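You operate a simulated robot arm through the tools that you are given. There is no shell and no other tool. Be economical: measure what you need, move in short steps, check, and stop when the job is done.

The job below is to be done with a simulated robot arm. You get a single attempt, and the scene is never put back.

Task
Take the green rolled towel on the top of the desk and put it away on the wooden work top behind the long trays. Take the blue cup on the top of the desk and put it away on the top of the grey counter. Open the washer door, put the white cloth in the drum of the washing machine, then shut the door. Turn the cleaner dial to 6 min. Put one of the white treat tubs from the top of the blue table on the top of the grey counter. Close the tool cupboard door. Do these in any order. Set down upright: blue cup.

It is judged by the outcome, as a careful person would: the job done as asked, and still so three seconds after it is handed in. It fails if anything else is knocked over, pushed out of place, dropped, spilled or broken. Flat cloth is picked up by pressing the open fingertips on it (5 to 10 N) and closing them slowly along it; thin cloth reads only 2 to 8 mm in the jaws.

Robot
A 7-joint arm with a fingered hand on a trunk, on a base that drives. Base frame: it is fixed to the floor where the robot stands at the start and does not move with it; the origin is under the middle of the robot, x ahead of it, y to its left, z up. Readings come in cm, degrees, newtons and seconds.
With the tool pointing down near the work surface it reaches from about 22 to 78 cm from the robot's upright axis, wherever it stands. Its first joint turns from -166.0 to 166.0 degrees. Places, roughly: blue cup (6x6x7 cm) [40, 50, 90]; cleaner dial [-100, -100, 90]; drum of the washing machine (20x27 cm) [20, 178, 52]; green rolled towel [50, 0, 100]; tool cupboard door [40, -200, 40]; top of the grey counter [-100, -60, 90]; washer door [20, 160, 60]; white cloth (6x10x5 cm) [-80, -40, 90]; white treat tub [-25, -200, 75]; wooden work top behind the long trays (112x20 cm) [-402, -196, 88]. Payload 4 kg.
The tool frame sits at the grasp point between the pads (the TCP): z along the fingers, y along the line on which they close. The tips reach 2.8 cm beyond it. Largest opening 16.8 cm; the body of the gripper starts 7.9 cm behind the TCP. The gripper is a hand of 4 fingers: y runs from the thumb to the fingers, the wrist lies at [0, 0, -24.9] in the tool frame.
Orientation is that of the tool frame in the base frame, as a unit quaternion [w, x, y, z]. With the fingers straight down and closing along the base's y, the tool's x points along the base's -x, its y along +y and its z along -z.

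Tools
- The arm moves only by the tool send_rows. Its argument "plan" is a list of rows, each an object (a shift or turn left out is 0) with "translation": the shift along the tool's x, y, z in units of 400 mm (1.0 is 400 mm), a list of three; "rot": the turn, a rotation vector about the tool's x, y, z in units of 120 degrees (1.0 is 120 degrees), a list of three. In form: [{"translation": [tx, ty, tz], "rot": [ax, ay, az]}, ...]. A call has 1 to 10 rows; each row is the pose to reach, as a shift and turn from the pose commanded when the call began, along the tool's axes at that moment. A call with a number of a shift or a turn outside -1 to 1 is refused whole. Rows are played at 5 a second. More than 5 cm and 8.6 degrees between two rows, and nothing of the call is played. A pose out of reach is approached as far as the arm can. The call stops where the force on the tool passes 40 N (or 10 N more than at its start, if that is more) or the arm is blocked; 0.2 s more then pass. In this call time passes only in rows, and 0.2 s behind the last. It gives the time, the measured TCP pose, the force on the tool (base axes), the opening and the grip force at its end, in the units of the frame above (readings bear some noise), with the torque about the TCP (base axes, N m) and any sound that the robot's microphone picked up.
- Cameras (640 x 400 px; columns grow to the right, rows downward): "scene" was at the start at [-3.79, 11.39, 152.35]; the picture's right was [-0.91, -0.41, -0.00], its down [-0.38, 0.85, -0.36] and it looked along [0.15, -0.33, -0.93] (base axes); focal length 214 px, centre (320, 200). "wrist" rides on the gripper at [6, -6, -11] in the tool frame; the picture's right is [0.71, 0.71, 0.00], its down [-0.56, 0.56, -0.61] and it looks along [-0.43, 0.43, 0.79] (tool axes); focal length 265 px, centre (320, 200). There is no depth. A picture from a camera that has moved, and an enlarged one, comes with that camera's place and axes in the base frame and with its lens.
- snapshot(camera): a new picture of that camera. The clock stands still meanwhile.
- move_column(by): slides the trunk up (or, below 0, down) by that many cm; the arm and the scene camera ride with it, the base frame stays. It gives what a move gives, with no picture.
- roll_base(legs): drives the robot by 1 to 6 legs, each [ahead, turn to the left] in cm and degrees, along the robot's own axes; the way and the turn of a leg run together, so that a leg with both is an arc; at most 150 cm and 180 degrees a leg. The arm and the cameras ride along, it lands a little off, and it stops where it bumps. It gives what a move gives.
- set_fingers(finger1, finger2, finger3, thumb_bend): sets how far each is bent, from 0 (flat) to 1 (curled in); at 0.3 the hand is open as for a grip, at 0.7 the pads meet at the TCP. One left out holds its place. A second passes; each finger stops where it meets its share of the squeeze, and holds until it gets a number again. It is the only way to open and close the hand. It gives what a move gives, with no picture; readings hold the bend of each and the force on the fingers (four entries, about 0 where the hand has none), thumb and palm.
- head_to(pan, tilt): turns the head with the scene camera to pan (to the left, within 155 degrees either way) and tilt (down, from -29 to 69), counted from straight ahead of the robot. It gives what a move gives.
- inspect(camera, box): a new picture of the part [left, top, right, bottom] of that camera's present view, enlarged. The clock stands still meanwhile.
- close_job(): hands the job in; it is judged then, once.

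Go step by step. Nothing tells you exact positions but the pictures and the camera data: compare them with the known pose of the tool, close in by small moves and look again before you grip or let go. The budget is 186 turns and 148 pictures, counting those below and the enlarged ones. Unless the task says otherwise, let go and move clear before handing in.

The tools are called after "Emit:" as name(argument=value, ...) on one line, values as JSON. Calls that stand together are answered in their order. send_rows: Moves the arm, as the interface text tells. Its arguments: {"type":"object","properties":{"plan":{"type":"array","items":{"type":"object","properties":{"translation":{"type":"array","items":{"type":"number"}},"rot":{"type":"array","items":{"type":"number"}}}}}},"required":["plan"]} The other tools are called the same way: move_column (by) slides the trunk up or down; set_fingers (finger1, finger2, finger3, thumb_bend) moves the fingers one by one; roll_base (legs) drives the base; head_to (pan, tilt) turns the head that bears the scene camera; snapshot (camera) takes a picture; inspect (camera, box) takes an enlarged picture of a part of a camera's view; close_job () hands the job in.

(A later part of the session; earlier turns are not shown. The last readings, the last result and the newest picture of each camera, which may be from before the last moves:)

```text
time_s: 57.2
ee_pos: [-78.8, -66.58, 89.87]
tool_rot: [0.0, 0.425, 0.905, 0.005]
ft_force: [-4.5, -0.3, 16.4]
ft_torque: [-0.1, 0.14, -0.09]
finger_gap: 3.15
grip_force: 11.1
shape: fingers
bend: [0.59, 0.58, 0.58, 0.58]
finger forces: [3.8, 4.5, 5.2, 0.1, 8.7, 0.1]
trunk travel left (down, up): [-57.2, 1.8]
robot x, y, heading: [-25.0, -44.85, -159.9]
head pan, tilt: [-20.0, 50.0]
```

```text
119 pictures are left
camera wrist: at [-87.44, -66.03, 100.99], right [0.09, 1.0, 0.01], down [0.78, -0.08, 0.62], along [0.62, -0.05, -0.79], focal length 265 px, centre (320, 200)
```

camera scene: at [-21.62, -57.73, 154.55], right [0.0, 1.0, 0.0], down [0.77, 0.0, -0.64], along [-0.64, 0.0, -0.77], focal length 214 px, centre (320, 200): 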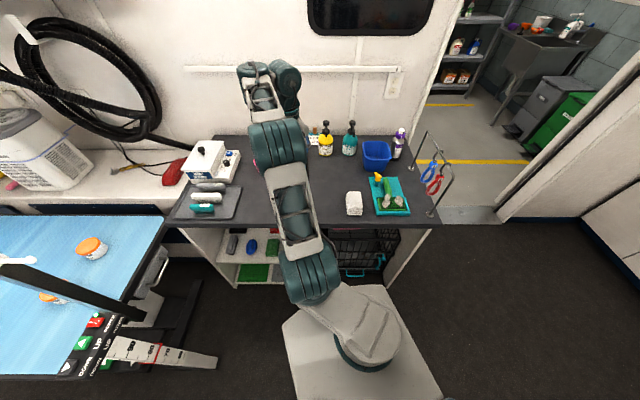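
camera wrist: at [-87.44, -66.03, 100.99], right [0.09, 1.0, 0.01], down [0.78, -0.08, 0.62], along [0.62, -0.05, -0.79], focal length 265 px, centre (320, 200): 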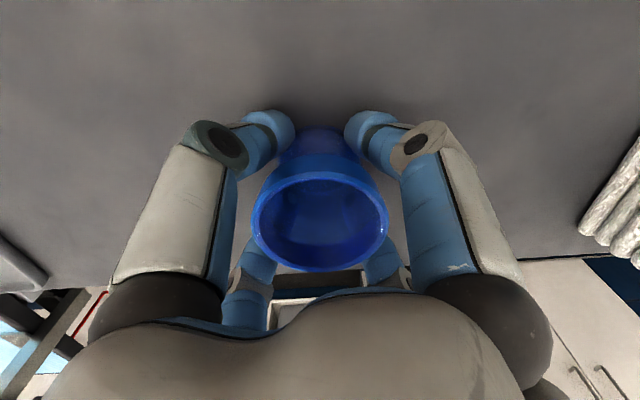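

Contact at TCP z 89.9. I open the fingers in two steps, then rise.

Emit:
set_fingers(finger1=0.52, finger2=0.52, finger3=0.52, thumb_bend=0.52)

Emit:
send_rows(plan=[{"translation": [0, 0, -0.02]}])

Emit:
set_fingers(finger1=0.3, finger2=0.3, finger3=0.3, thumb_bend=0.3)

Emit:
snapshot(camera="wrist")

```text
time_s: 58.2
ee_pos: [-78.77, -66.69, 89.69]
tool_rot: [0.002, 0.425, 0.905, 0.007]
ft_force: [0.6, 0.3, 1.9]
ft_torque: [-0.01, 0.01, 0.01]
finger_gap: 5.0
grip_force: 1.0
shape: fingers
bend: [0.52, 0.52, 0.52, 0.53]
finger forces: [0.0, 0.0, 0.0, 0.0, 1.5, 0.0]
trunk travel left (down, up): [-57.2, 1.8]
robot x, y, heading: [-25.13, -44.97, -160.0]
head pan, tilt: [-20.0, 50.0]
```

```text
time_s: 58.6
ee_pos: [-78.67, -66.77, 90.63]
tool_rot: [0.002, 0.424, 0.906, 0.006]
ft_force: [0.6, -0.5, -0.5]
ft_torque: [-0.01, 0.01, 0.01]
finger_gap: 5.07
grip_force: 0.1
shape: fingers
bend: [0.52, 0.52, 0.52, 0.52]
finger forces: [0.0, 0.1, 0.1, 0.0, 0.0, 0.0]
trunk travel left (down, up): [-57.2, 1.8]
robot x, y, heading: [-24.68, -44.55, -160.0]
head pan, tilt: [-20.0, 50.0]
```

```text
time_s: 59.6
ee_pos: [-78.69, -66.68, 90.6]
tool_rot: [0.001, 0.425, 0.905, 0.007]
ft_force: [0.6, 0.1, 0.7]
ft_torque: [0.0, -0.03, 0.0]
finger_gap: 11.69
grip_force: 0.1
shape: fingers
bend: [0.3, 0.3, 0.3, 0.3]
finger forces: [0.0, 0.1, 0.0, 0.0, 0.0, 0.0]
trunk travel left (down, up): [-57.2, 1.8]
robot x, y, heading: [-25.1, -44.66, -160.0]
head pan, tilt: [-20.0, 50.0]
```

```text
118 pictures are left
camera wrist: at [-87.49, -66.05, 101.59], right [0.09, 1.0, 0.01], down [0.78, -0.08, 0.62], along [0.62, -0.05, -0.78], focal length 265 px, centre (320, 200)
```

wrist: 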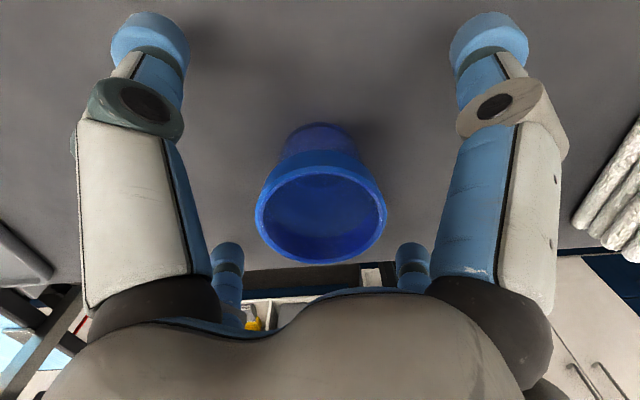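

The cup stands upright on the counter. I rise clear and look at the cleaner dial.

Emit:
send_rows(plan=[{"translation": [0, 0, -0.1]}, {"translation": [0, 0, -0.2]}, {"translation": [0, 0, -0.3]}, {"translation": [0, 0, -0.4]}, {"translation": [0, 0, -0.5]}, {"translation": [0, 0, -0.6]}])

Emit:
inspect(camera="scene", box=[170, 120, 290, 195])

Emit:
snapshot(camera="scene")

```text
time_s: 61.0
ee_pos: [-79.28, -67.96, 113.41]
tool_rot: [0.005, 0.424, 0.906, 0.003]
ft_force: [0.9, -3.8, -0.8]
ft_torque: [0.35, 0.11, 0.05]
finger_gap: 11.71
grip_force: 0.0
shape: fingers
bend: [0.3, 0.3, 0.3, 0.3]
finger forces: [0.0, 0.1, 0.1, 0.0, 0.0, 0.1]
out of reach, approached as far as the arm can: row 6
trunk travel left (down, up): [-57.2, 1.8]
robot x, y, heading: [-25.14, -44.81, -159.9]
head pan, tilt: [-20.0, 50.0]
```

```text
5.33 times, centred on (230, 158) of scene
camera zoom: at [-21.32, -58.43, 154.47], right [0.0, 1.0, 0.0], down [0.77, 0.01, -0.64], along [-0.64, 0.0, -0.77], focal length 1144 px, centre (800, 427)
```

zoom: 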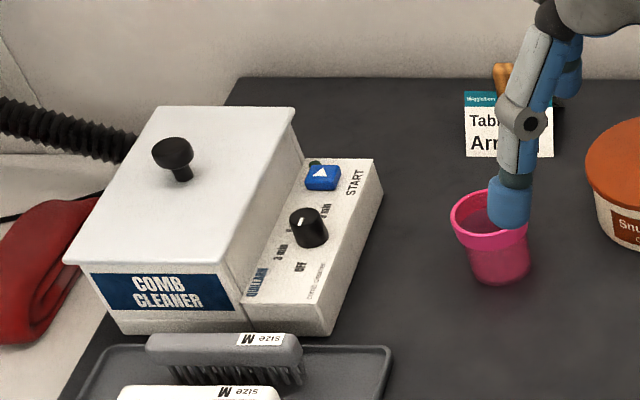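

```text
116 pictures are left
camera scene: at [-21.32, -58.43, 154.47], right [0.0, 1.0, 0.0], down [0.77, 0.01, -0.64], along [-0.64, 0.0, -0.77], focal length 214 px, centre (320, 200)
```

scene: 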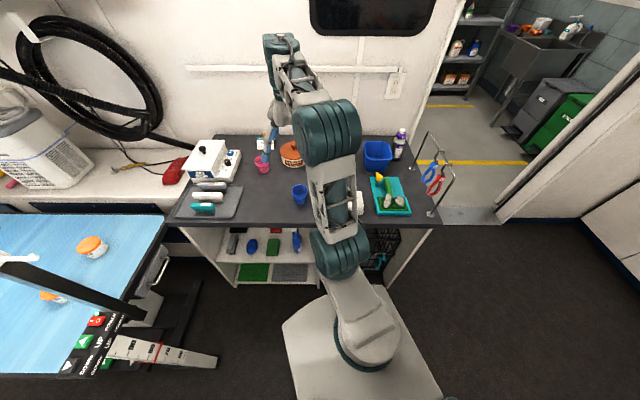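

The cup stands on the counter. The last lift step pressed lightly at a reach limit, so I draw the hand back toward the robot, then zoom in on the dial.

Emit:
send_rows(plan=[{"translation": [-0.04, 0.1, 0.03]}, {"translation": [-0.08, 0.2, 0.06]}, {"translation": [-0.125, 0.3, 0.08]}, {"translation": [-0.125, 0.385, 0.08]}])

Emit:
inspect(camera="scene", box=[210, 140, 250, 165])

Emit:
snapshot(camera="scene")

```text
time_s: 62.0
ee_pos: [-64.24, -60.47, 111.58]
tool_rot: [0.005, 0.423, 0.906, 0.004]
ft_force: [-0.5, 5.9, -0.3]
ft_torque: [-0.59, -0.08, -0.07]
finger_gap: 11.69
grip_force: 0.1
shape: fingers
bend: [0.3, 0.3, 0.3, 0.3]
finger forces: [0.0, 0.1, 0.0, 0.1, 0.1, 0.1]
out of reach, approached as far as the arm can: row 1
trunk travel left (down, up): [-57.2, 1.8]
robot x, y, heading: [-24.67, -44.79, -160.1]
head pan, tilt: [-20.0, 50.0]
```

```text
16.00 times, centred on (230, 152) of scene
camera zoom: at [-21.87, -56.85, 154.63], right [0.0, 1.0, -0.01], down [0.77, 0.0, -0.64], along [-0.64, -0.01, -0.77], focal length 3432 px, centre (1760, 960)
```

zoom: 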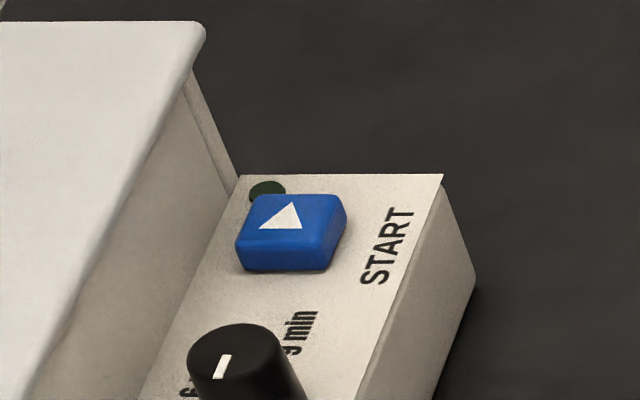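

```text
114 pictures are left
camera scene: at [-21.87, -56.85, 154.63], right [0.0, 1.0, -0.01], down [0.77, 0.0, -0.64], along [-0.64, -0.01, -0.77], focal length 214 px, centre (320, 200)
```

scene: 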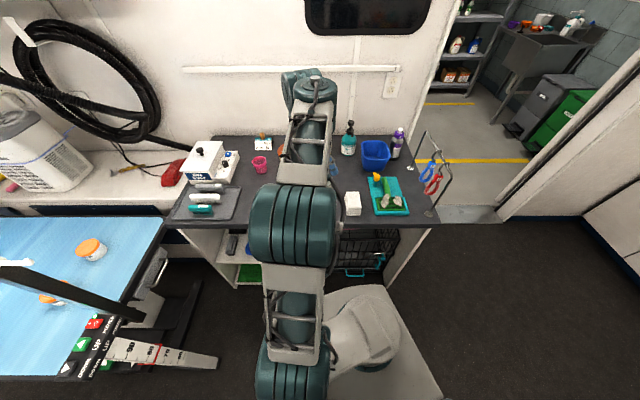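

The dial's labels need a sharper look.

Emit:
inspect(camera="scene", box=[206, 146, 246, 171])

```text
16.00 times, centred on (226, 158) of scene
camera zoom: at [-21.87, -56.85, 154.63], right [0.0, 1.0, -0.01], down [0.77, 0.0, -0.64], along [-0.64, -0.01, -0.77], focal length 3432 px, centre (1824, 864)
```

zoom: 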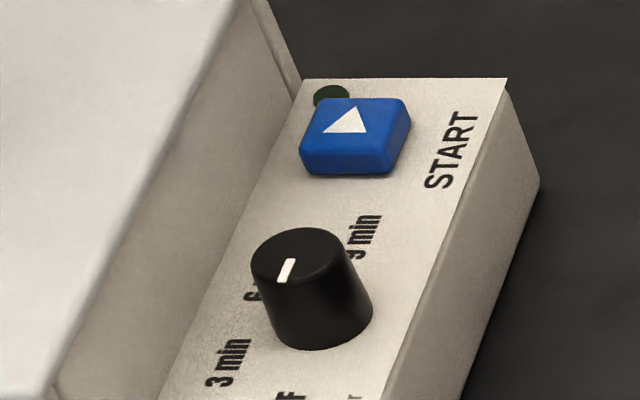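

The labels around the knob are OFF, 3, 6 and 9 min, and the pointer seems to be near OFF. To plan the pinch I need to know which finger is which, so I set them to different bends and look.

Emit:
set_fingers(finger1=0.0, finger2=0.5, finger3=0.7, thumb_bend=0.3)

Emit:
snapshot(camera="wrist")

```text
time_s: 63.0
ee_pos: [-63.9, -60.89, 111.65]
tool_rot: [0.001, 0.425, 0.905, 0.007]
ft_force: [-0.4, -0.4, -0.3]
ft_torque: [0.04, -0.05, 0.04]
finger_gap: 14.32
grip_force: 0.1
shape: fingers
bend: [0.0, 0.5, 0.7, 0.3]
finger forces: [0.0, 0.0, 0.0, 0.0, 0.0, 0.0]
trunk travel left (down, up): [-57.2, 1.8]
robot x, y, heading: [-25.11, -44.57, -159.7]
head pan, tilt: [-20.0, 50.0]
```

```text
112 pictures are left
camera wrist: at [-72.57, -60.34, 122.59], right [0.09, 1.0, 0.01], down [0.78, -0.08, 0.62], along [0.62, -0.05, -0.78], focal length 265 px, centre (320, 200)
```

wrist: 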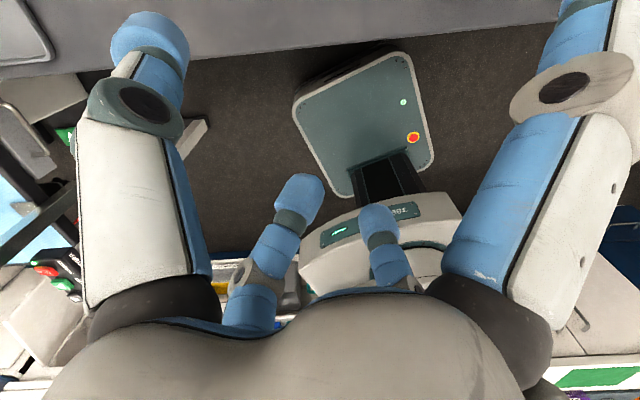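

Finger1 is on the tool's +x side, finger2 opposite the thumb, finger3 on -x. The knob at about (-92, -98) is out of reach from here, so I turn a little left and roll 15 cm closer, then look down at the dial with the wrist camera.

Emit:
set_fingers(finger1=0.0, finger2=0.3, finger3=0.0, thumb_bend=0.3)

Emit:
roll_base(legs=[[0, 20], [15, 0]])

Emit:
head_to(pan=0, tilt=50)

Emit:
snapshot(camera="scene")

Emit:
snapshot(camera="wrist")

```text
time_s: 64.0
ee_pos: [-63.82, -61.02, 111.65]
tool_rot: [0.0, 0.426, 0.905, 0.008]
ft_force: [-0.8, -0.1, 0.2]
ft_torque: [-0.01, 0.03, 0.0]
finger_gap: 14.3
grip_force: 0.0
shape: fingers
bend: [0.0, 0.3, 0.0, 0.3]
finger forces: [0.0, 0.0, 0.0, 0.1, 0.0, 0.0]
trunk travel left (down, up): [-57.2, 1.8]
robot x, y, heading: [-24.87, -44.86, -159.6]
head pan, tilt: [-20.0, 50.0]
```

```text
time_s: 66.4
ee_pos: [-67.55, -82.84, 111.68]
tool_rot: [0.0, 0.262, 0.965, 0.007]
ft_force: [-0.3, 0.5, -0.3]
ft_torque: [0.05, -0.01, -0.02]
finger_gap: 14.33
grip_force: 0.0
shape: fingers
bend: [0.0, 0.3, 0.0, 0.3]
finger forces: [0.1, 0.0, 0.0, 0.0, 0.0, 0.1]
trunk travel left (down, up): [-57.2, 1.8]
robot x, y, heading: [-35.93, -54.21, -140.0]
head pan, tilt: [-20.0, 50.0]
```

```text
time_s: 67.3
ee_pos: [-67.38, -82.84, 111.71]
tool_rot: [0.001, 0.262, 0.965, 0.007]
ft_force: [-1.0, 0.2, 0.0]
ft_torque: [0.0, -0.02, -0.01]
finger_gap: 14.32
grip_force: 0.0
shape: fingers
bend: [0.0, 0.3, 0.0, 0.3]
finger forces: [0.1, 0.1, 0.0, 0.1, 0.1, 0.0]
trunk travel left (down, up): [-57.2, 1.8]
robot x, y, heading: [-36.61, -54.3, -139.8]
head pan, tilt: [0.0, 50.0]
```

```text
111 pictures are left
camera scene: at [-27.23, -67.72, 154.54], right [-0.64, 0.77, 0.0], down [0.59, 0.49, -0.64], along [-0.49, -0.41, -0.77], focal length 214 px, centre (320, 200)
```

scene: 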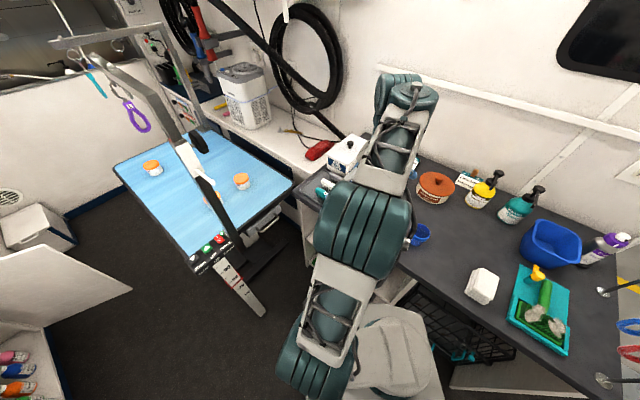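

```text
110 pictures are left
camera wrist: at [-75.82, -85.18, 122.58], right [-0.25, 0.97, 0.01], down [0.76, 0.19, 0.62], along [0.6, 0.17, -0.78], focal length 265 px, centre (320, 200)
```

wrist: 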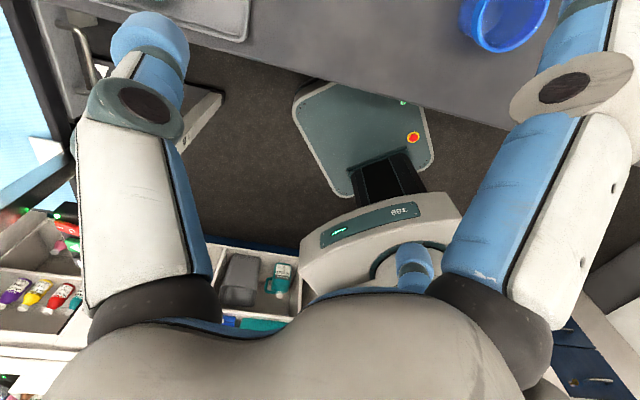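

The wrist view shows nothing of the dial yet. I turn the hand by 120° and move it over the knob in two parts, staying high.

Emit:
send_rows(plan=[{"translation": [0.023, -0.044, 0], "rot": [0, 0, -0.07]}, {"translation": [0.045, -0.088, 0], "rot": [0, 0, -0.14]}, {"translation": [0.068, -0.131, 0], "rot": [0, 0, -0.21]}, {"translation": [0.091, -0.175, 0], "rot": [0, 0, -0.28]}, {"translation": [0.113, -0.219, 0], "rot": [0, 0, -0.35]}, {"translation": [0.136, -0.263, 0], "rot": [0, 0, -0.42]}, {"translation": [0.159, -0.307, 0], "rot": [0, 0, -0.49]}, {"translation": [0.181, -0.351, 0], "rot": [0, 0, -0.56]}, {"translation": [0.204, -0.394, 0], "rot": [0, 0, -0.63]}, {"translation": [0.227, -0.438, 0], "rot": [0, 0, -0.7]}])

Emit:
snapshot(camera="wrist")

```text
time_s: 69.5
ee_pos: [-84.22, -93.41, 111.36]
tool_rot: [0.006, -0.453, 0.892, 0.006]
ft_force: [0.7, 0.4, -0.4]
ft_torque: [0.02, 0.02, 0.03]
finger_gap: 14.29
grip_force: 0.1
shape: fingers
bend: [0.0, 0.3, 0.0, 0.3]
finger forces: [0.0, 0.1, 0.0, 0.0, 0.1, 0.1]
trunk travel left (down, up): [-57.2, 1.8]
robot x, y, heading: [-36.46, -54.33, -139.8]
head pan, tilt: [0.0, 50.0]
```

```text
109 pictures are left
camera wrist: at [-83.02, -101.98, 122.27], right [-0.99, -0.15, -0.01], down [-0.12, 0.77, 0.62], along [-0.09, 0.62, -0.78], focal length 265 px, centre (320, 200)
```

wrist: 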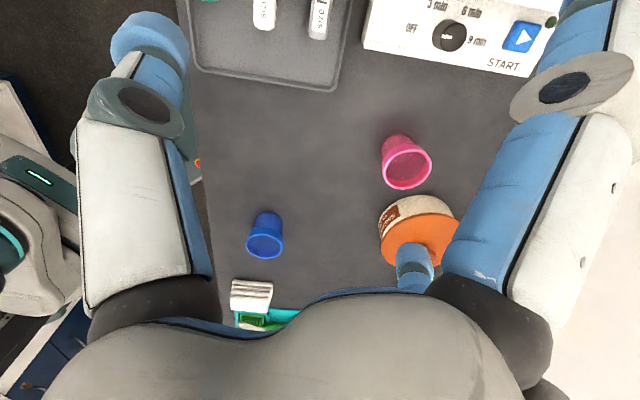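

The wrist camera now reads the panel upright. I zoom in on it.

Emit:
inspect(camera="wrist", box=[380, 0, 540, 100])

```text
4.00 times, centred on (460, 50) of wrist
camera zoom: at [-83.02, -101.98, 122.27], right [-0.99, -0.15, -0.01], down [-0.12, 0.77, 0.62], along [-0.09, 0.62, -0.78], focal length 1062 px, centre (-240, 800)
```

zoom: 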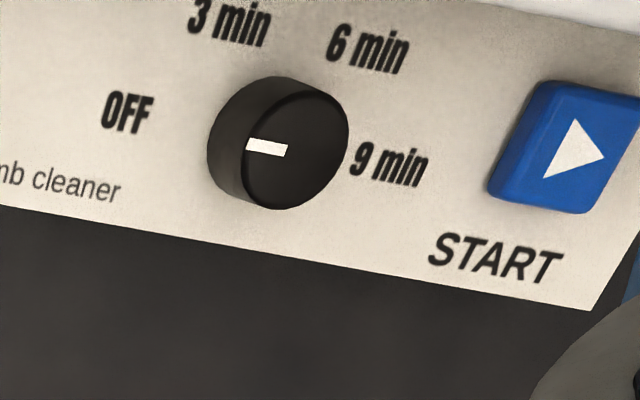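

The pointer is at OFF; labels sit at about -90, -30, +30, +90°, so 6 min needs about 120° clockwise. The knob is at about (-97.4, -100.5), so I roll 8 cm closer and test whether curling finger1 keeps it clear of the cleaner's lid.

Emit:
roll_base(legs=[[8, 0]])

Emit:
set_fingers(finger1=1.0, finger2=0.52, finger3=0.0, thumb_bend=0.52)

Emit:
snapshot(camera="wrist")

```text
time_s: 70.4
ee_pos: [-87.11, -94.8, 111.19]
tool_rot: [0.007, -0.444, 0.896, 0.005]
ft_force: [0.1, 0.0, 0.2]
ft_torque: [-0.01, 0.03, -0.01]
finger_gap: 14.34
grip_force: 0.1
shape: fingers
bend: [0.0, 0.3, 0.0, 0.3]
finger forces: [0.1, 0.0, 0.0, 0.0, 0.0, 0.1]
trunk travel left (down, up): [-57.2, 1.8]
robot x, y, heading: [-38.5, -56.99, -141.2]
head pan, tilt: [0.0, 50.0]
stopped in leg 1: the robot was blocked; the commanded pose is now the measured one
```

```text
time_s: 71.4
ee_pos: [-87.13, -94.88, 111.29]
tool_rot: [0.006, -0.444, 0.896, 0.005]
ft_force: [-0.1, 0.6, 0.3]
ft_torque: [-0.01, -0.02, -0.03]
finger_gap: 7.09
grip_force: 0.0
shape: fingers
bend: [1.0, 0.52, 0.0, 0.52]
finger forces: [0.0, 0.0, 0.1, 0.1, 0.0, 0.1]
trunk travel left (down, up): [-57.2, 1.8]
robot x, y, heading: [-38.69, -56.92, -141.0]
head pan, tilt: [0.0, 50.0]
```

```text
107 pictures are left
camera wrist: at [-86.16, -103.55, 122.1], right [-0.99, -0.13, -0.01], down [-0.11, 0.77, 0.63], along [-0.08, 0.62, -0.78], focal length 265 px, centre (320, 200)
```

wrist: 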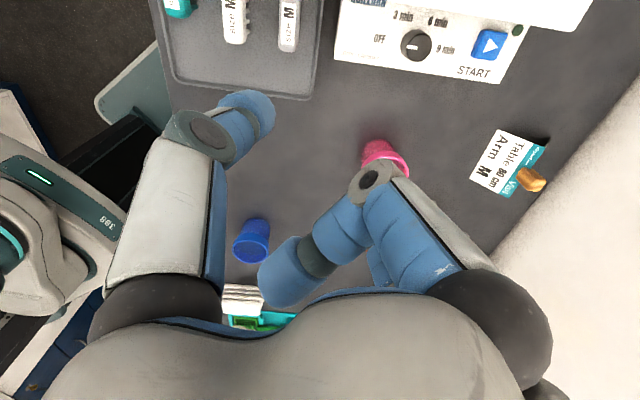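

The base touched the counter foot lightly and stopped; reach is now 73 cm, which suffices. Finger1 curls safely inside. I move above the knob with the pinch line turned to the start angle.

Emit:
send_rows(plan=[{"translation": [0.033, 0.015, 0.0], "rot": [0, 0.001, -0.07]}, {"translation": [0.067, 0.03, 0.0], "rot": [0, 0.002, -0.14]}, {"translation": [0.1, 0.045, 0.03], "rot": [0, 0.003, -0.21]}, {"translation": [0.134, 0.06, 0.06], "rot": [0, 0.004, -0.28]}, {"translation": [0.167, 0.075, 0.09], "rot": [0, 0.005, -0.35]}, {"translation": [0.2, 0.09, 0.12], "rot": [0, 0.006, -0.42]}, {"translation": [0.234, 0.105, 0.15], "rot": [0, 0.007, -0.49]}, {"translation": [0.267, 0.12, 0.18], "rot": [0, 0.007, -0.56]}])

Emit:
snapshot(camera="wrist")

Emit:
snapshot(camera="scene")

```text
time_s: 73.2
ee_pos: [-97.44, -100.27, 103.78]
tool_rot: [-0.002, 0.866, -0.5, 0.003]
ft_force: [-0.2, -0.8, 0.1]
ft_torque: [0.03, 0.0, -0.01]
finger_gap: 7.04
grip_force: 0.0
shape: fingers
bend: [1.0, 0.52, 0.0, 0.52]
finger forces: [0.0, 0.0, 0.1, 0.0, 0.0, 0.0]
trunk travel left (down, up): [-57.2, 1.8]
robot x, y, heading: [-38.84, -56.83, -141.2]
head pan, tilt: [0.0, 50.0]
```

```text
106 pictures are left
camera wrist: at [-89.3, -102.59, 114.84], right [-0.26, -0.97, 0.0], down [-0.77, 0.2, 0.61], along [-0.59, 0.16, -0.79], focal length 265 px, centre (320, 200)
```

wrist: 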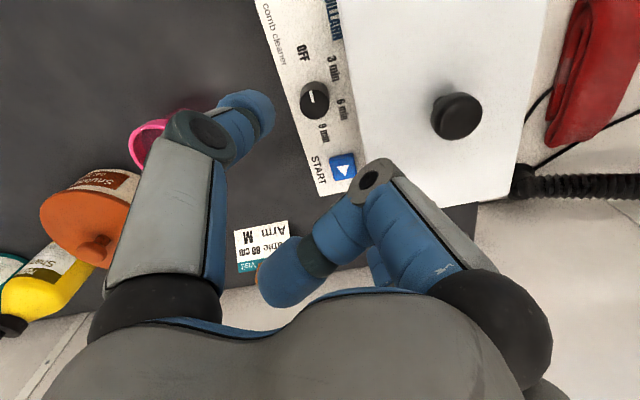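

```text
105 pictures are left
camera scene: at [-29.75, -70.46, 154.55], right [-0.63, 0.78, 0.0], down [0.6, 0.48, -0.64], along [-0.5, -0.4, -0.77], focal length 214 px, centre (320, 200)
```

scene: 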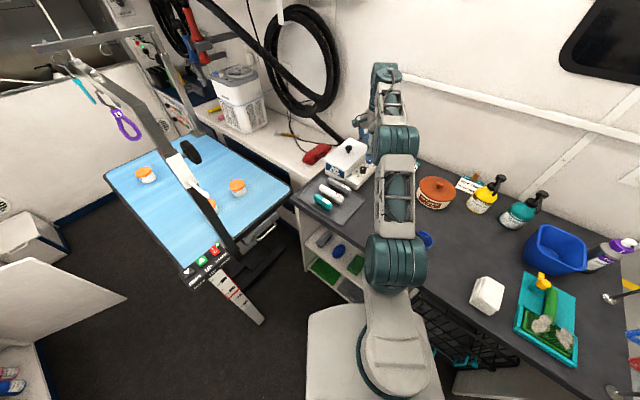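

The knob is just ahead of centre in the picture, at about (-96.4, -100.3). I correct by 1 cm and lower to just above the knob.

Emit:
send_rows(plan=[{"translation": [0.0125, -0.022, 0.07]}, {"translation": [0.0125, -0.022, 0.14]}, {"translation": [0.0125, -0.022, 0.21]}])

Emit:
snapshot(camera="wrist")

Emit:
inspect(camera="scene", box=[310, 120, 410, 182])

```text
time_s: 74.0
ee_pos: [-96.41, -99.83, 95.36]
tool_rot: [-0.002, 0.864, -0.503, 0.003]
ft_force: [-0.1, 9.1, 1.6]
ft_torque: [0.05, 0.02, -0.39]
finger_gap: 7.09
grip_force: 4.2
shape: fingers
bend: [1.0, 0.55, 0.0, 0.52]
finger forces: [0.1, 8.8, 0.0, 0.0, 0.0, 0.1]
trunk travel left (down, up): [-57.2, 1.8]
robot x, y, heading: [-38.75, -56.76, -141.3]
head pan, tilt: [0.0, 50.0]
```

```text
104 pictures are left
camera wrist: at [-88.42, -102.23, 106.53], right [-0.27, -0.96, 0.0], down [-0.76, 0.21, 0.61], along [-0.59, 0.17, -0.79], focal length 265 px, centre (320, 200)
```

wrist: 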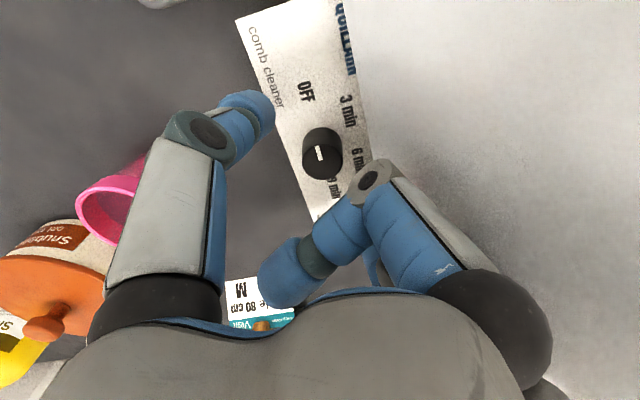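

```text
6.40 times, centred on (360, 151) of scene
camera zoom: at [-29.75, -70.27, 154.55], right [-0.63, 0.78, 0.0], down [0.6, 0.48, -0.64], along [-0.5, -0.4, -0.77], focal length 1373 px, centre (64, 514)
```

zoom: 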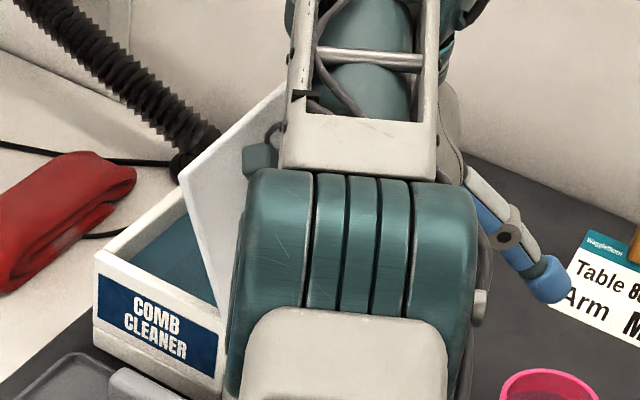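

The finger has caught the cleaner's lid and tilted it. I back up slowly straight up and look again.

Emit:
send_rows(plan=[{"translation": [0, 0, -0.015]}, {"translation": [0, 0, -0.03]}])

Emit:
snapshot(camera="wrist")

Emit:
inspect(camera="scene", box=[310, 120, 410, 182])

```text
time_s: 74.6
ee_pos: [-96.2, -100.34, 96.64]
tool_rot: [-0.002, 0.866, -0.5, 0.003]
ft_force: [0.0, 0.3, -0.6]
ft_torque: [0.01, -0.02, 0.03]
finger_gap: 7.06
grip_force: 0.0
shape: fingers
bend: [1.0, 0.52, 0.0, 0.52]
finger forces: [0.1, 0.1, 0.1, 0.1, 0.1, 0.0]
trunk travel left (down, up): [-57.2, 1.8]
robot x, y, heading: [-38.15, -56.69, -140.9]
head pan, tilt: [0.0, 50.0]
```

```text
102 pictures are left
camera wrist: at [-88.16, -102.67, 107.74], right [-0.26, -0.97, 0.0], down [-0.77, 0.2, 0.61], along [-0.59, 0.16, -0.79], focal length 265 px, centre (320, 200)
```

wrist: 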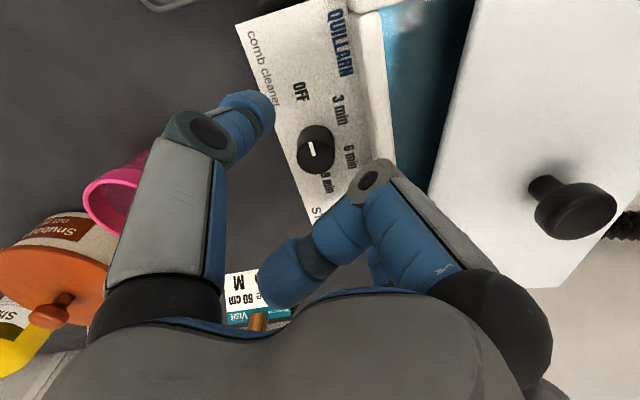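

```text
6.40 times, centred on (360, 151) of scene
camera zoom: at [-29.69, -70.42, 154.54], right [-0.63, 0.78, 0.0], down [0.6, 0.48, -0.64], along [-0.5, -0.4, -0.77], focal length 1373 px, centre (64, 514)
```

zoom: 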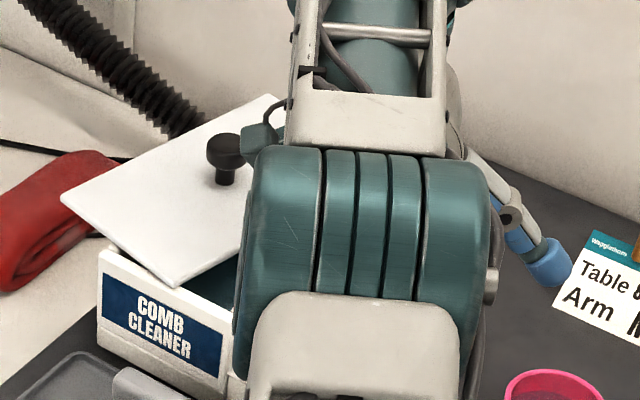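

The lid is loose and has slid sideways; I will put it back by its knob afterwards. Now the dial is more open: I turn the pinch line parallel to the panel, centre on the knob (-95.7, -100.3) and lower slightly.

Emit:
send_rows(plan=[{"translation": [0.006, -0.011, 0], "rot": [0, 0, 0.07]}, {"translation": [0.006, -0.011, 0], "rot": [0, 0, 0.14]}, {"translation": [0.006, -0.011, 0], "rot": [0, 0, 0.2]}, {"translation": [0.006, -0.011, 0], "rot": [0, 0, 0.25]}])

Emit:
set_fingers(finger2=0.555, thumb_bend=0.555)

Emit:
snapshot(camera="wrist")

```text
time_s: 75.6
ee_pos: [-95.8, -100.46, 96.63]
tool_rot: [0.002, -0.706, 0.708, -0.002]
ft_force: [0.7, -1.2, -0.8]
ft_torque: [-0.01, 0.02, 0.02]
finger_gap: 7.09
grip_force: 0.1
shape: fingers
bend: [1.0, 0.52, 0.0, 0.52]
finger forces: [0.0, 0.0, 0.0, 0.1, 0.0, 0.0]
trunk travel left (down, up): [-57.2, 1.8]
robot x, y, heading: [-38.39, -56.71, -141.0]
head pan, tilt: [0.0, 50.0]
```

```text
time_s: 76.6
ee_pos: [-95.79, -100.36, 96.62]
tool_rot: [0.003, -0.707, 0.707, -0.002]
ft_force: [-0.6, -0.1, -0.3]
ft_torque: [-0.01, -0.02, -0.01]
finger_gap: 6.72
grip_force: 0.2
shape: fingers
bend: [1.0, 0.55, 0.0, 0.55]
finger forces: [0.1, 0.1, 0.1, 0.0, 0.1, 0.1]
trunk travel left (down, up): [-57.2, 1.8]
robot x, y, heading: [-38.82, -57.03, -141.1]
head pan, tilt: [0.0, 50.0]
```

```text
100 pictures are left
camera wrist: at [-89.97, -106.45, 107.7], right [-0.71, -0.71, -0.01], down [-0.56, 0.56, 0.61], along [-0.43, 0.44, -0.79], focal length 265 px, centre (320, 200)
```

wrist: 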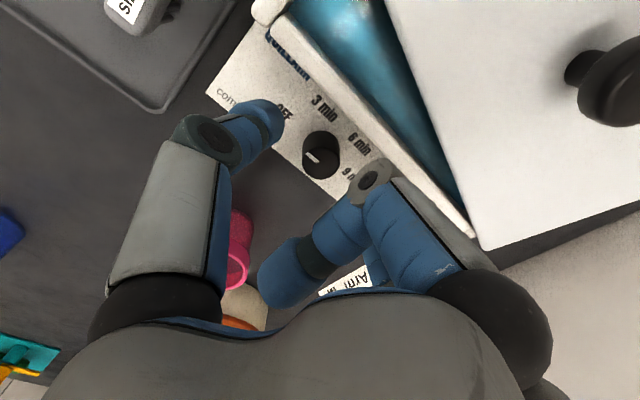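

The knob is centred below. I lower to grasp height in small steps.

Emit:
send_rows(plan=[{"translation": [0, 0, 0.03]}, {"translation": [0, 0, 0.06]}, {"translation": [0, 0, 0.085]}])

Emit:
snapshot(camera="wrist")

```text
time_s: 77.4
ee_pos: [-95.83, -100.46, 93.7]
tool_rot: [-0.002, -0.706, 0.708, 0.001]
ft_force: [0.6, 0.1, 25.3]
ft_torque: [0.01, -0.24, -0.08]
finger_gap: 6.64
grip_force: 12.9
shape: fingers
bend: [1.0, 0.55, 0.0, 0.55]
finger forces: [0.0, 10.0, 0.0, 0.1, 15.3, 0.0]
trunk travel left (down, up): [-57.2, 1.8]
robot x, y, heading: [-39.0, -56.93, -141.1]
head pan, tilt: [0.0, 50.0]
```

```text
99 pictures are left
camera wrist: at [-89.89, -106.38, 104.73], right [-0.71, -0.71, 0.0], down [-0.56, 0.56, 0.61], along [-0.43, 0.43, -0.79], focal length 265 px, centre (320, 200)
```

wrist: 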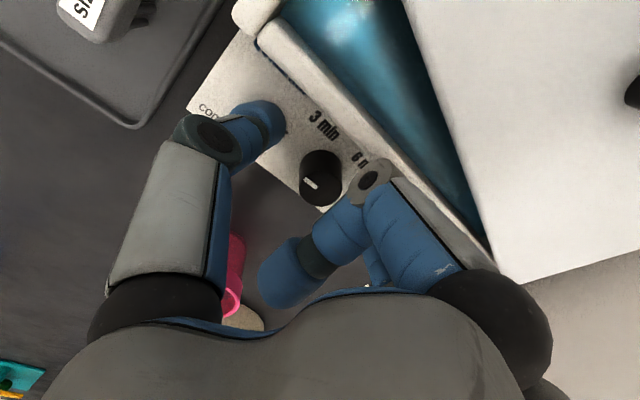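

Both tips touch the panel at TCP z 93.7. I raise 0.7 cm and close the pinch on the knob.

Emit:
send_rows(plan=[{"translation": [0, 0, -0.018]}])

Emit:
set_fingers(finger2=0.6, thumb_bend=0.6)

Emit:
set_fingers(finger2=0.66, thumb_bend=0.66)

Emit:
snapshot(camera="wrist")

```text
time_s: 77.8
ee_pos: [-95.72, -100.13, 93.64]
tool_rot: [0.004, -0.706, 0.708, -0.002]
ft_force: [-0.4, -0.8, 1.3]
ft_torque: [-0.01, 0.03, 0.01]
finger_gap: 6.68
grip_force: 0.3
shape: fingers
bend: [1.0, 0.55, 0.0, 0.55]
finger forces: [0.0, 0.9, 0.0, 0.0, 0.0, 0.0]
trunk travel left (down, up): [-57.2, 1.8]
robot x, y, heading: [-38.39, -56.89, -141.1]
head pan, tilt: [0.0, 50.0]
```

```text
time_s: 78.8
ee_pos: [-95.83, -100.37, 93.95]
tool_rot: [0.003, -0.707, 0.707, -0.002]
ft_force: [0.1, 0.7, -0.1]
ft_torque: [-0.01, 0.0, -0.01]
finger_gap: 6.09
grip_force: 0.0
shape: fingers
bend: [1.0, 0.6, 0.0, 0.6]
finger forces: [0.0, 0.0, 0.0, 0.0, 0.0, 0.1]
trunk travel left (down, up): [-57.2, 1.8]
robot x, y, heading: [-38.2, -56.82, -140.8]
head pan, tilt: [0.0, 50.0]
```

```text
time_s: 79.8
ee_pos: [-95.9, -100.47, 93.89]
tool_rot: [0.003, -0.706, 0.709, -0.002]
ft_force: [-2.5, 1.0, -0.7]
ft_torque: [-0.01, 0.06, 0.0]
finger_gap: 5.47
grip_force: 1.1
shape: fingers
bend: [1.0, 0.63, 0.0, 0.65]
finger forces: [0.0, 2.7, 0.0, 0.0, 0.9, 0.0]
trunk travel left (down, up): [-57.2, 1.8]
robot x, y, heading: [-38.4, -56.93, -141.0]
head pan, tilt: [0.0, 50.0]
```

```text
98 pictures are left
camera wrist: at [-90.01, -106.46, 104.99], right [-0.71, -0.71, -0.01], down [-0.56, 0.56, 0.61], along [-0.43, 0.44, -0.79], focal length 265 px, centre (320, 200)
```

wrist: 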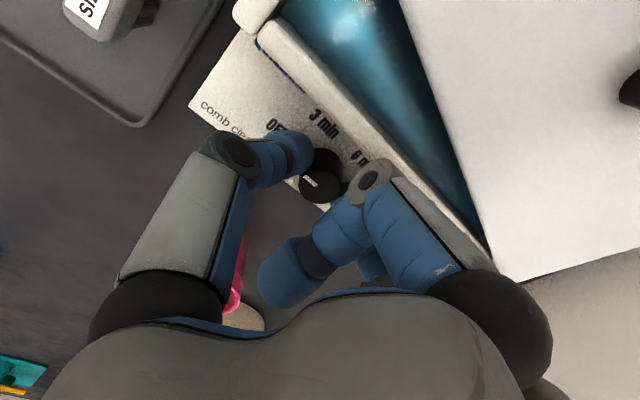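

The pinch holds the knob. I squeeze a bit more and turn clockwise 30°.

Emit:
set_fingers(finger2=0.72, thumb_bend=0.72)

Emit:
send_rows(plan=[{"rot": [0, 0, 0.06]}, {"rot": [0, 0, 0.12]}, {"rot": [0, 0, 0.18]}, {"rot": [0, 0, 0.25]}])

Emit:
snapshot(camera="wrist")

```text
time_s: 80.8
ee_pos: [-95.73, -100.55, 94.0]
tool_rot: [0.003, -0.707, 0.708, -0.002]
ft_force: [0.8, -0.3, -1.5]
ft_torque: [0.02, 0.01, -0.01]
finger_gap: 5.37
grip_force: 7.5
shape: fingers
bend: [1.0, 0.64, 0.0, 0.66]
finger forces: [0.0, 6.7, 0.0, 0.0, 8.5, 0.0]
trunk travel left (down, up): [-57.2, 1.8]
robot x, y, heading: [-38.33, -56.8, -141.0]
head pan, tilt: [0.0, 50.0]
```

```text
time_s: 81.8
ee_pos: [-95.9, -100.42, 93.94]
tool_rot: [0.003, -0.498, 0.867, 0.0]
ft_force: [-5.7, -6.4, -1.7]
ft_torque: [-0.16, 0.17, 0.04]
finger_gap: 5.35
grip_force: 8.1
shape: fingers
bend: [1.0, 0.63, 0.0, 0.67]
finger forces: [0.1, 9.3, 0.1, 0.0, 7.7, 0.0]
trunk travel left (down, up): [-57.2, 1.8]
robot x, y, heading: [-38.48, -56.92, -140.7]
head pan, tilt: [0.0, 50.0]
```

```text
97 pictures are left
camera wrist: at [-93.84, -108.74, 104.96], right [-0.97, -0.26, -0.01], down [-0.21, 0.76, 0.61], along [-0.15, 0.6, -0.79], focal length 265 px, centre (320, 200)
```

wrist: 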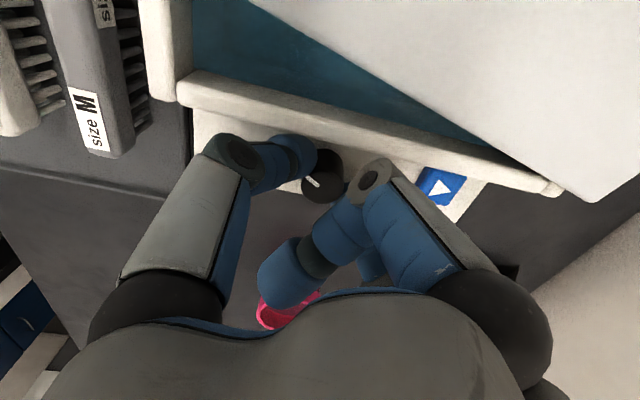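

The knob turned with the hand by 30°. I open slightly, swing back 60°, and regrip.

Emit:
set_fingers(finger2=0.57, thumb_bend=0.57)

Emit:
send_rows(plan=[{"rot": [0, 0, -0.0625]}, {"rot": [0, 0, -0.125]}, {"rot": [0, 0, -0.1875]}, {"rot": [0, 0, -0.25]}, {"rot": [0, 0, -0.3125]}, {"rot": [0, 0, -0.375]}, {"rot": [0, 0, -0.4375]}, {"rot": [0, 0, -0.5]}])

Emit:
snapshot(camera="wrist")

```text
time_s: 82.8
ee_pos: [-95.86, -100.42, 93.98]
tool_rot: [0.003, -0.499, 0.867, -0.001]
ft_force: [-0.3, -0.2, -0.1]
ft_torque: [0.0, -0.01, -0.01]
finger_gap: 6.58
grip_force: 0.1
shape: fingers
bend: [1.0, 0.56, 0.0, 0.56]
finger forces: [0.1, 0.0, 0.1, 0.0, 0.1, 0.0]
trunk travel left (down, up): [-57.2, 1.8]
robot x, y, heading: [-38.41, -56.99, -141.0]
head pan, tilt: [0.0, 50.0]
```

```text
time_s: 84.6
ee_pos: [-95.72, -100.3, 93.87]
tool_rot: [-0.003, 0.866, -0.5, 0.002]
ft_force: [0.2, -0.1, -0.4]
ft_torque: [0.01, 0.0, 0.01]
finger_gap: 6.57
grip_force: 0.0
shape: fingers
bend: [1.0, 0.56, 0.0, 0.56]
finger forces: [0.0, 0.0, 0.0, 0.0, 0.0, 0.1]
trunk travel left (down, up): [-57.2, 1.8]
robot x, y, heading: [-38.5, -56.83, -141.1]
head pan, tilt: [0.0, 50.0]
```

```text
96 pictures are left
camera wrist: at [-87.68, -102.59, 105.03], right [-0.26, -0.97, 0.0], down [-0.77, 0.2, 0.61], along [-0.59, 0.16, -0.79], focal length 265 px, centre (320, 200)
```

wrist: 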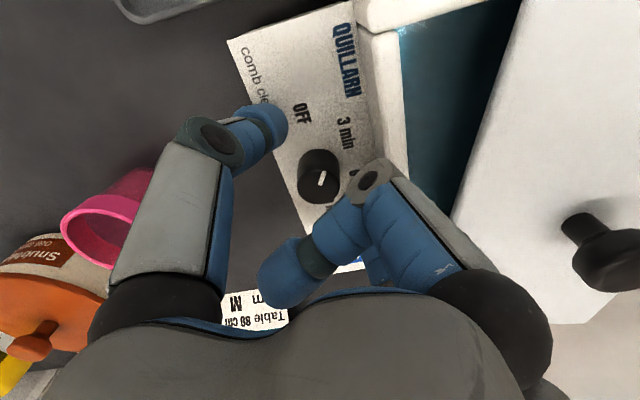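

The pointer now lies between OFF and 3 min. I regrip and turn 60°.

Emit:
set_fingers(finger2=0.63, thumb_bend=0.63)

Emit:
set_fingers(finger2=0.72, thumb_bend=0.72)

Emit:
send_rows(plan=[{"rot": [0, 0, 0.0625]}, {"rot": [0, 0, 0.125]}, {"rot": [0, 0, 0.1875]}, {"rot": [0, 0, 0.25]}, {"rot": [0, 0, 0.3125]}, {"rot": [0, 0, 0.375]}, {"rot": [0, 0, 0.4375]}, {"rot": [0, 0, 0.5]}])

Emit:
set_fingers(finger2=0.57, thumb_bend=0.57)

Emit:
send_rows(plan=[{"rot": [0, 0, -0.0625]}, {"rot": [0, 0, -0.125]}, {"rot": [0, 0, -0.1875]}, {"rot": [0, 0, -0.25]}, {"rot": [0, 0, -0.3125]}, {"rot": [0, 0, -0.375]}, {"rot": [0, 0, -0.4375]}, {"rot": [0, 0, -0.5]}])

Emit:
snapshot(camera="wrist")

```text
time_s: 85.6
ee_pos: [-95.7, -100.43, 93.87]
tool_rot: [-0.003, 0.865, -0.501, 0.003]
ft_force: [-0.1, -0.3, 0.3]
ft_torque: [0.02, 0.01, 0.02]
finger_gap: 5.74
grip_force: 0.1
shape: fingers
bend: [1.0, 0.63, 0.0, 0.63]
finger forces: [0.0, 0.0, 0.0, 0.0, 0.1, 0.1]
trunk travel left (down, up): [-57.2, 1.8]
robot x, y, heading: [-38.78, -56.73, -141.0]
head pan, tilt: [0.0, 50.0]
```

```text
time_s: 86.6
ee_pos: [-95.65, -100.34, 93.96]
tool_rot: [-0.002, 0.865, -0.501, 0.003]
ft_force: [2.1, 0.9, -2.7]
ft_torque: [0.0, -0.01, -0.01]
finger_gap: 5.38
grip_force: 8.3
shape: fingers
bend: [1.0, 0.64, 0.0, 0.66]
finger forces: [0.0, 7.2, 0.0, 0.0, 8.7, 0.0]
trunk travel left (down, up): [-57.2, 1.8]
robot x, y, heading: [-38.39, -57.01, -141.2]
head pan, tilt: [0.0, 50.0]
```

```text
time_s: 88.4
ee_pos: [-95.76, -100.53, 93.95]
tool_rot: [0.003, -0.499, 0.867, -0.001]
ft_force: [-8.2, -8.8, -0.2]
ft_torque: [-0.19, 0.23, 0.02]
finger_gap: 5.31
grip_force: 8.1
shape: fingers
bend: [1.0, 0.63, 0.0, 0.67]
finger forces: [0.0, 9.7, 0.1, 0.0, 7.8, 0.0]
trunk travel left (down, up): [-57.2, 1.8]
robot x, y, heading: [-38.48, -56.56, -141.0]
head pan, tilt: [0.0, 50.0]
```

```text
time_s: 89.4
ee_pos: [-95.65, -100.27, 93.97]
tool_rot: [0.003, -0.498, 0.867, 0.0]
ft_force: [0.0, -0.4, -1.1]
ft_torque: [0.0, 0.01, -0.02]
finger_gap: 6.54
grip_force: 0.0
shape: fingers
bend: [1.0, 0.56, 0.0, 0.56]
finger forces: [0.1, 0.1, 0.0, 0.0, 0.0, 0.0]
trunk travel left (down, up): [-57.2, 1.8]
robot x, y, heading: [-38.7, -56.91, -140.9]
head pan, tilt: [0.0, 50.0]
```

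```text
time_s: 91.2
ee_pos: [-95.78, -100.38, 93.96]
tool_rot: [-0.002, 0.866, -0.5, 0.002]
ft_force: [0.1, 0.6, -0.1]
ft_torque: [0.02, 0.01, 0.01]
finger_gap: 6.55
grip_force: 0.1
shape: fingers
bend: [1.0, 0.56, 0.0, 0.56]
finger forces: [0.1, 0.0, 0.0, 0.0, 0.0, 0.0]
trunk travel left (down, up): [-57.2, 1.8]
robot x, y, heading: [-38.43, -56.94, -140.9]
head pan, tilt: [0.0, 50.0]
```

```text
95 pictures are left
camera wrist: at [-87.73, -102.59, 105.07], right [-0.26, -0.97, 0.0], down [-0.77, 0.2, 0.61], along [-0.59, 0.16, -0.79], focal length 265 px, centre (320, 200)
```

wrist: 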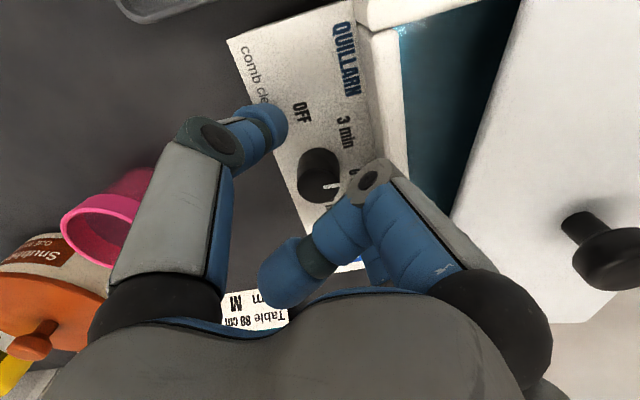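

The pointer now points straight "up" between 3 and 6 min. One more regrip and 30°, then I rise and check.

Emit:
set_fingers(finger2=0.63, thumb_bend=0.63)

Emit:
set_fingers(finger2=0.72, thumb_bend=0.72)

Emit:
send_rows(plan=[{"rot": [0, 0, 0.0625]}, {"rot": [0, 0, 0.125]}, {"rot": [0, 0, 0.1875]}, {"rot": [0, 0, 0.25]}])

Emit:
set_fingers(finger2=0.55, thumb_bend=0.55)

Emit:
send_rows(plan=[{"translation": [0, 0, -0.04]}, {"translation": [0, 0, -0.1]}, {"translation": [0, 0, -0.2]}, {"translation": [0, 0, -0.3]}])

Emit:
snapshot(camera="wrist")

```text
time_s: 92.2
ee_pos: [-95.77, -100.29, 94.0]
tool_rot: [-0.002, 0.866, -0.501, 0.003]
ft_force: [-0.5, -0.7, -0.1]
ft_torque: [0.0, 0.0, 0.03]
finger_gap: 5.77
grip_force: 0.0
shape: fingers
bend: [1.0, 0.63, 0.0, 0.63]
finger forces: [0.0, 0.0, 0.0, 0.0, 0.0, 0.0]
trunk travel left (down, up): [-57.2, 1.8]
robot x, y, heading: [-38.7, -56.86, -140.8]
head pan, tilt: [0.0, 50.0]
```

```text
time_s: 93.2
ee_pos: [-95.83, -100.31, 93.97]
tool_rot: [-0.002, 0.865, -0.501, 0.002]
ft_force: [1.5, 1.2, -2.0]
ft_torque: [0.0, -0.01, 0.01]
finger_gap: 5.41
grip_force: 8.2
shape: fingers
bend: [1.0, 0.64, 0.0, 0.66]
finger forces: [0.0, 6.9, 0.0, 0.0, 9.2, 0.1]
trunk travel left (down, up): [-57.2, 1.8]
robot x, y, heading: [-38.67, -56.92, -141.2]
head pan, tilt: [0.0, 50.0]
```

```text
time_s: 94.2
ee_pos: [-95.86, -100.44, 93.84]
tool_rot: [0.003, -0.706, 0.708, -0.002]
ft_force: [-1.1, -4.2, -2.1]
ft_torque: [-0.11, 0.15, 0.05]
finger_gap: 5.34
grip_force: 9.1
shape: fingers
bend: [1.0, 0.64, 0.0, 0.66]
finger forces: [0.1, 9.6, 0.0, 0.0, 7.6, 0.1]
trunk travel left (down, up): [-57.2, 1.8]
robot x, y, heading: [-38.7, -56.77, -140.8]
head pan, tilt: [0.0, 50.0]
```

```text
time_s: 95.2
ee_pos: [-95.9, -100.39, 93.8]
tool_rot: [0.004, -0.707, 0.707, -0.002]
ft_force: [-0.5, -0.1, 0.1]
ft_torque: [0.03, -0.03, 0.03]
finger_gap: 6.68
grip_force: 0.1
shape: fingers
bend: [1.0, 0.55, 0.0, 0.55]
finger forces: [0.0, 0.0, 0.0, 0.1, 0.0, 0.1]
trunk travel left (down, up): [-57.2, 1.8]
robot x, y, heading: [-38.68, -57.19, -140.9]
head pan, tilt: [0.0, 50.0]
```

```text
time_s: 96.2
ee_pos: [-95.86, -100.43, 105.95]
tool_rot: [0.002, -0.706, 0.708, -0.001]
ft_force: [1.1, -0.9, 0.4]
ft_torque: [0.05, 0.06, 0.0]
finger_gap: 6.69
grip_force: 0.1
shape: fingers
bend: [1.0, 0.55, 0.0, 0.55]
finger forces: [0.0, 0.0, 0.0, 0.0, 0.1, 0.0]
trunk travel left (down, up): [-57.2, 1.8]
robot x, y, heading: [-38.74, -56.93, -140.9]
head pan, tilt: [0.0, 50.0]
```

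```text
94 pictures are left
camera wrist: at [-89.86, -106.52, 116.98], right [-0.71, -0.71, -0.01], down [-0.56, 0.56, 0.61], along [-0.43, 0.44, -0.79], focal length 265 px, centre (320, 200)
```

wrist: 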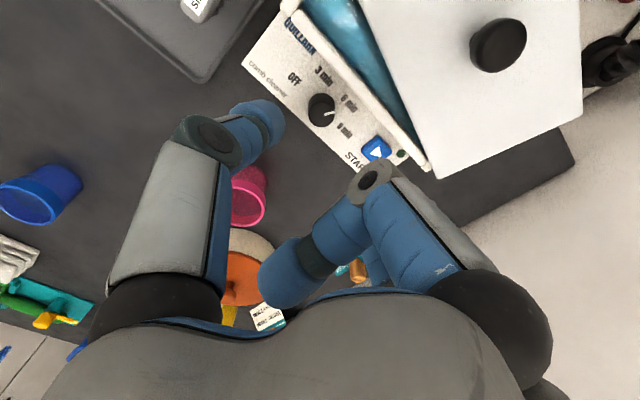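

Emit:
inspect(camera="wrist", box=[260, 50, 420, 150])

```text
4.00 times, centred on (340, 100) of wrist
camera zoom: at [-89.86, -106.52, 116.98], right [-0.71, -0.71, -0.01], down [-0.56, 0.56, 0.61], along [-0.43, 0.44, -0.79], focal length 1062 px, centre (240, 600)
```

zoom: 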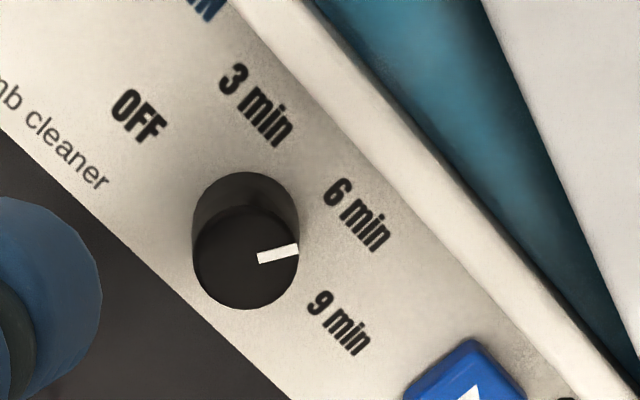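

The pointer measures about 31° clockwise, right at 6 min (labels at -90/-30/30/90°). Now I must put the cleaner's lid back; I look at it from the head and the wrist.

Emit:
send_rows(plan=[{"translation": [-0.06, -0.1, -0.05]}, {"translation": [-0.12, -0.2, -0.1]}, {"translation": [-0.18, -0.3, -0.12]}, {"translation": [-0.24, -0.4, -0.12]}])

Emit:
inspect(camera="scene", box=[290, 110, 450, 210])

Emit:
snapshot(camera="wrist")

```text
refused: row 1 steps farther than a row can; nothing moved
```

```text
4.00 times, centred on (370, 160) of scene
camera zoom: at [-29.65, -70.56, 154.52], right [-0.63, 0.78, 0.0], down [0.6, 0.48, -0.64], along [-0.5, -0.4, -0.77], focal length 858 px, centre (120, 360)
```

zoom: 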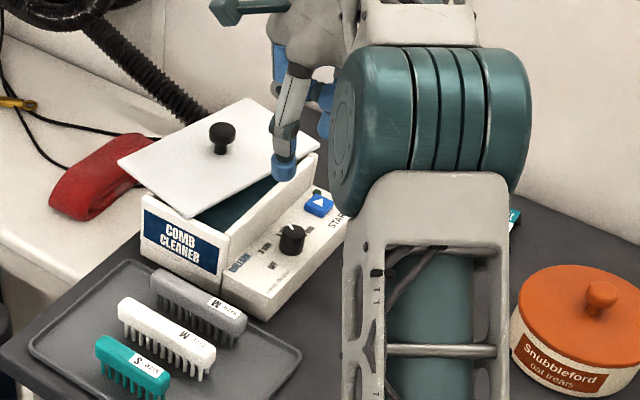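

```text
91 pictures are left
camera wrist: at [-89.86, -106.52, 116.98], right [-0.71, -0.71, -0.01], down [-0.56, 0.56, 0.61], along [-0.43, 0.44, -0.79], focal length 265 px, centre (320, 200)
```

wrist: 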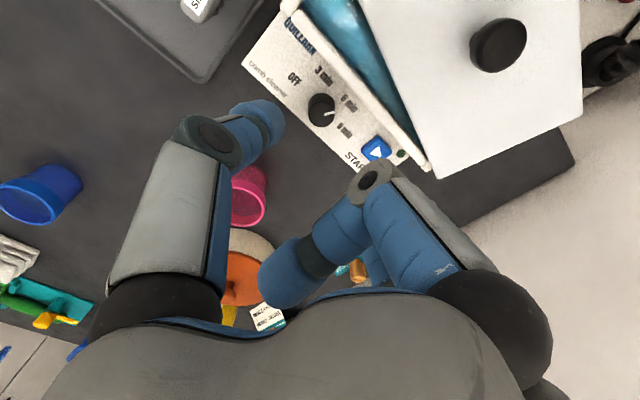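

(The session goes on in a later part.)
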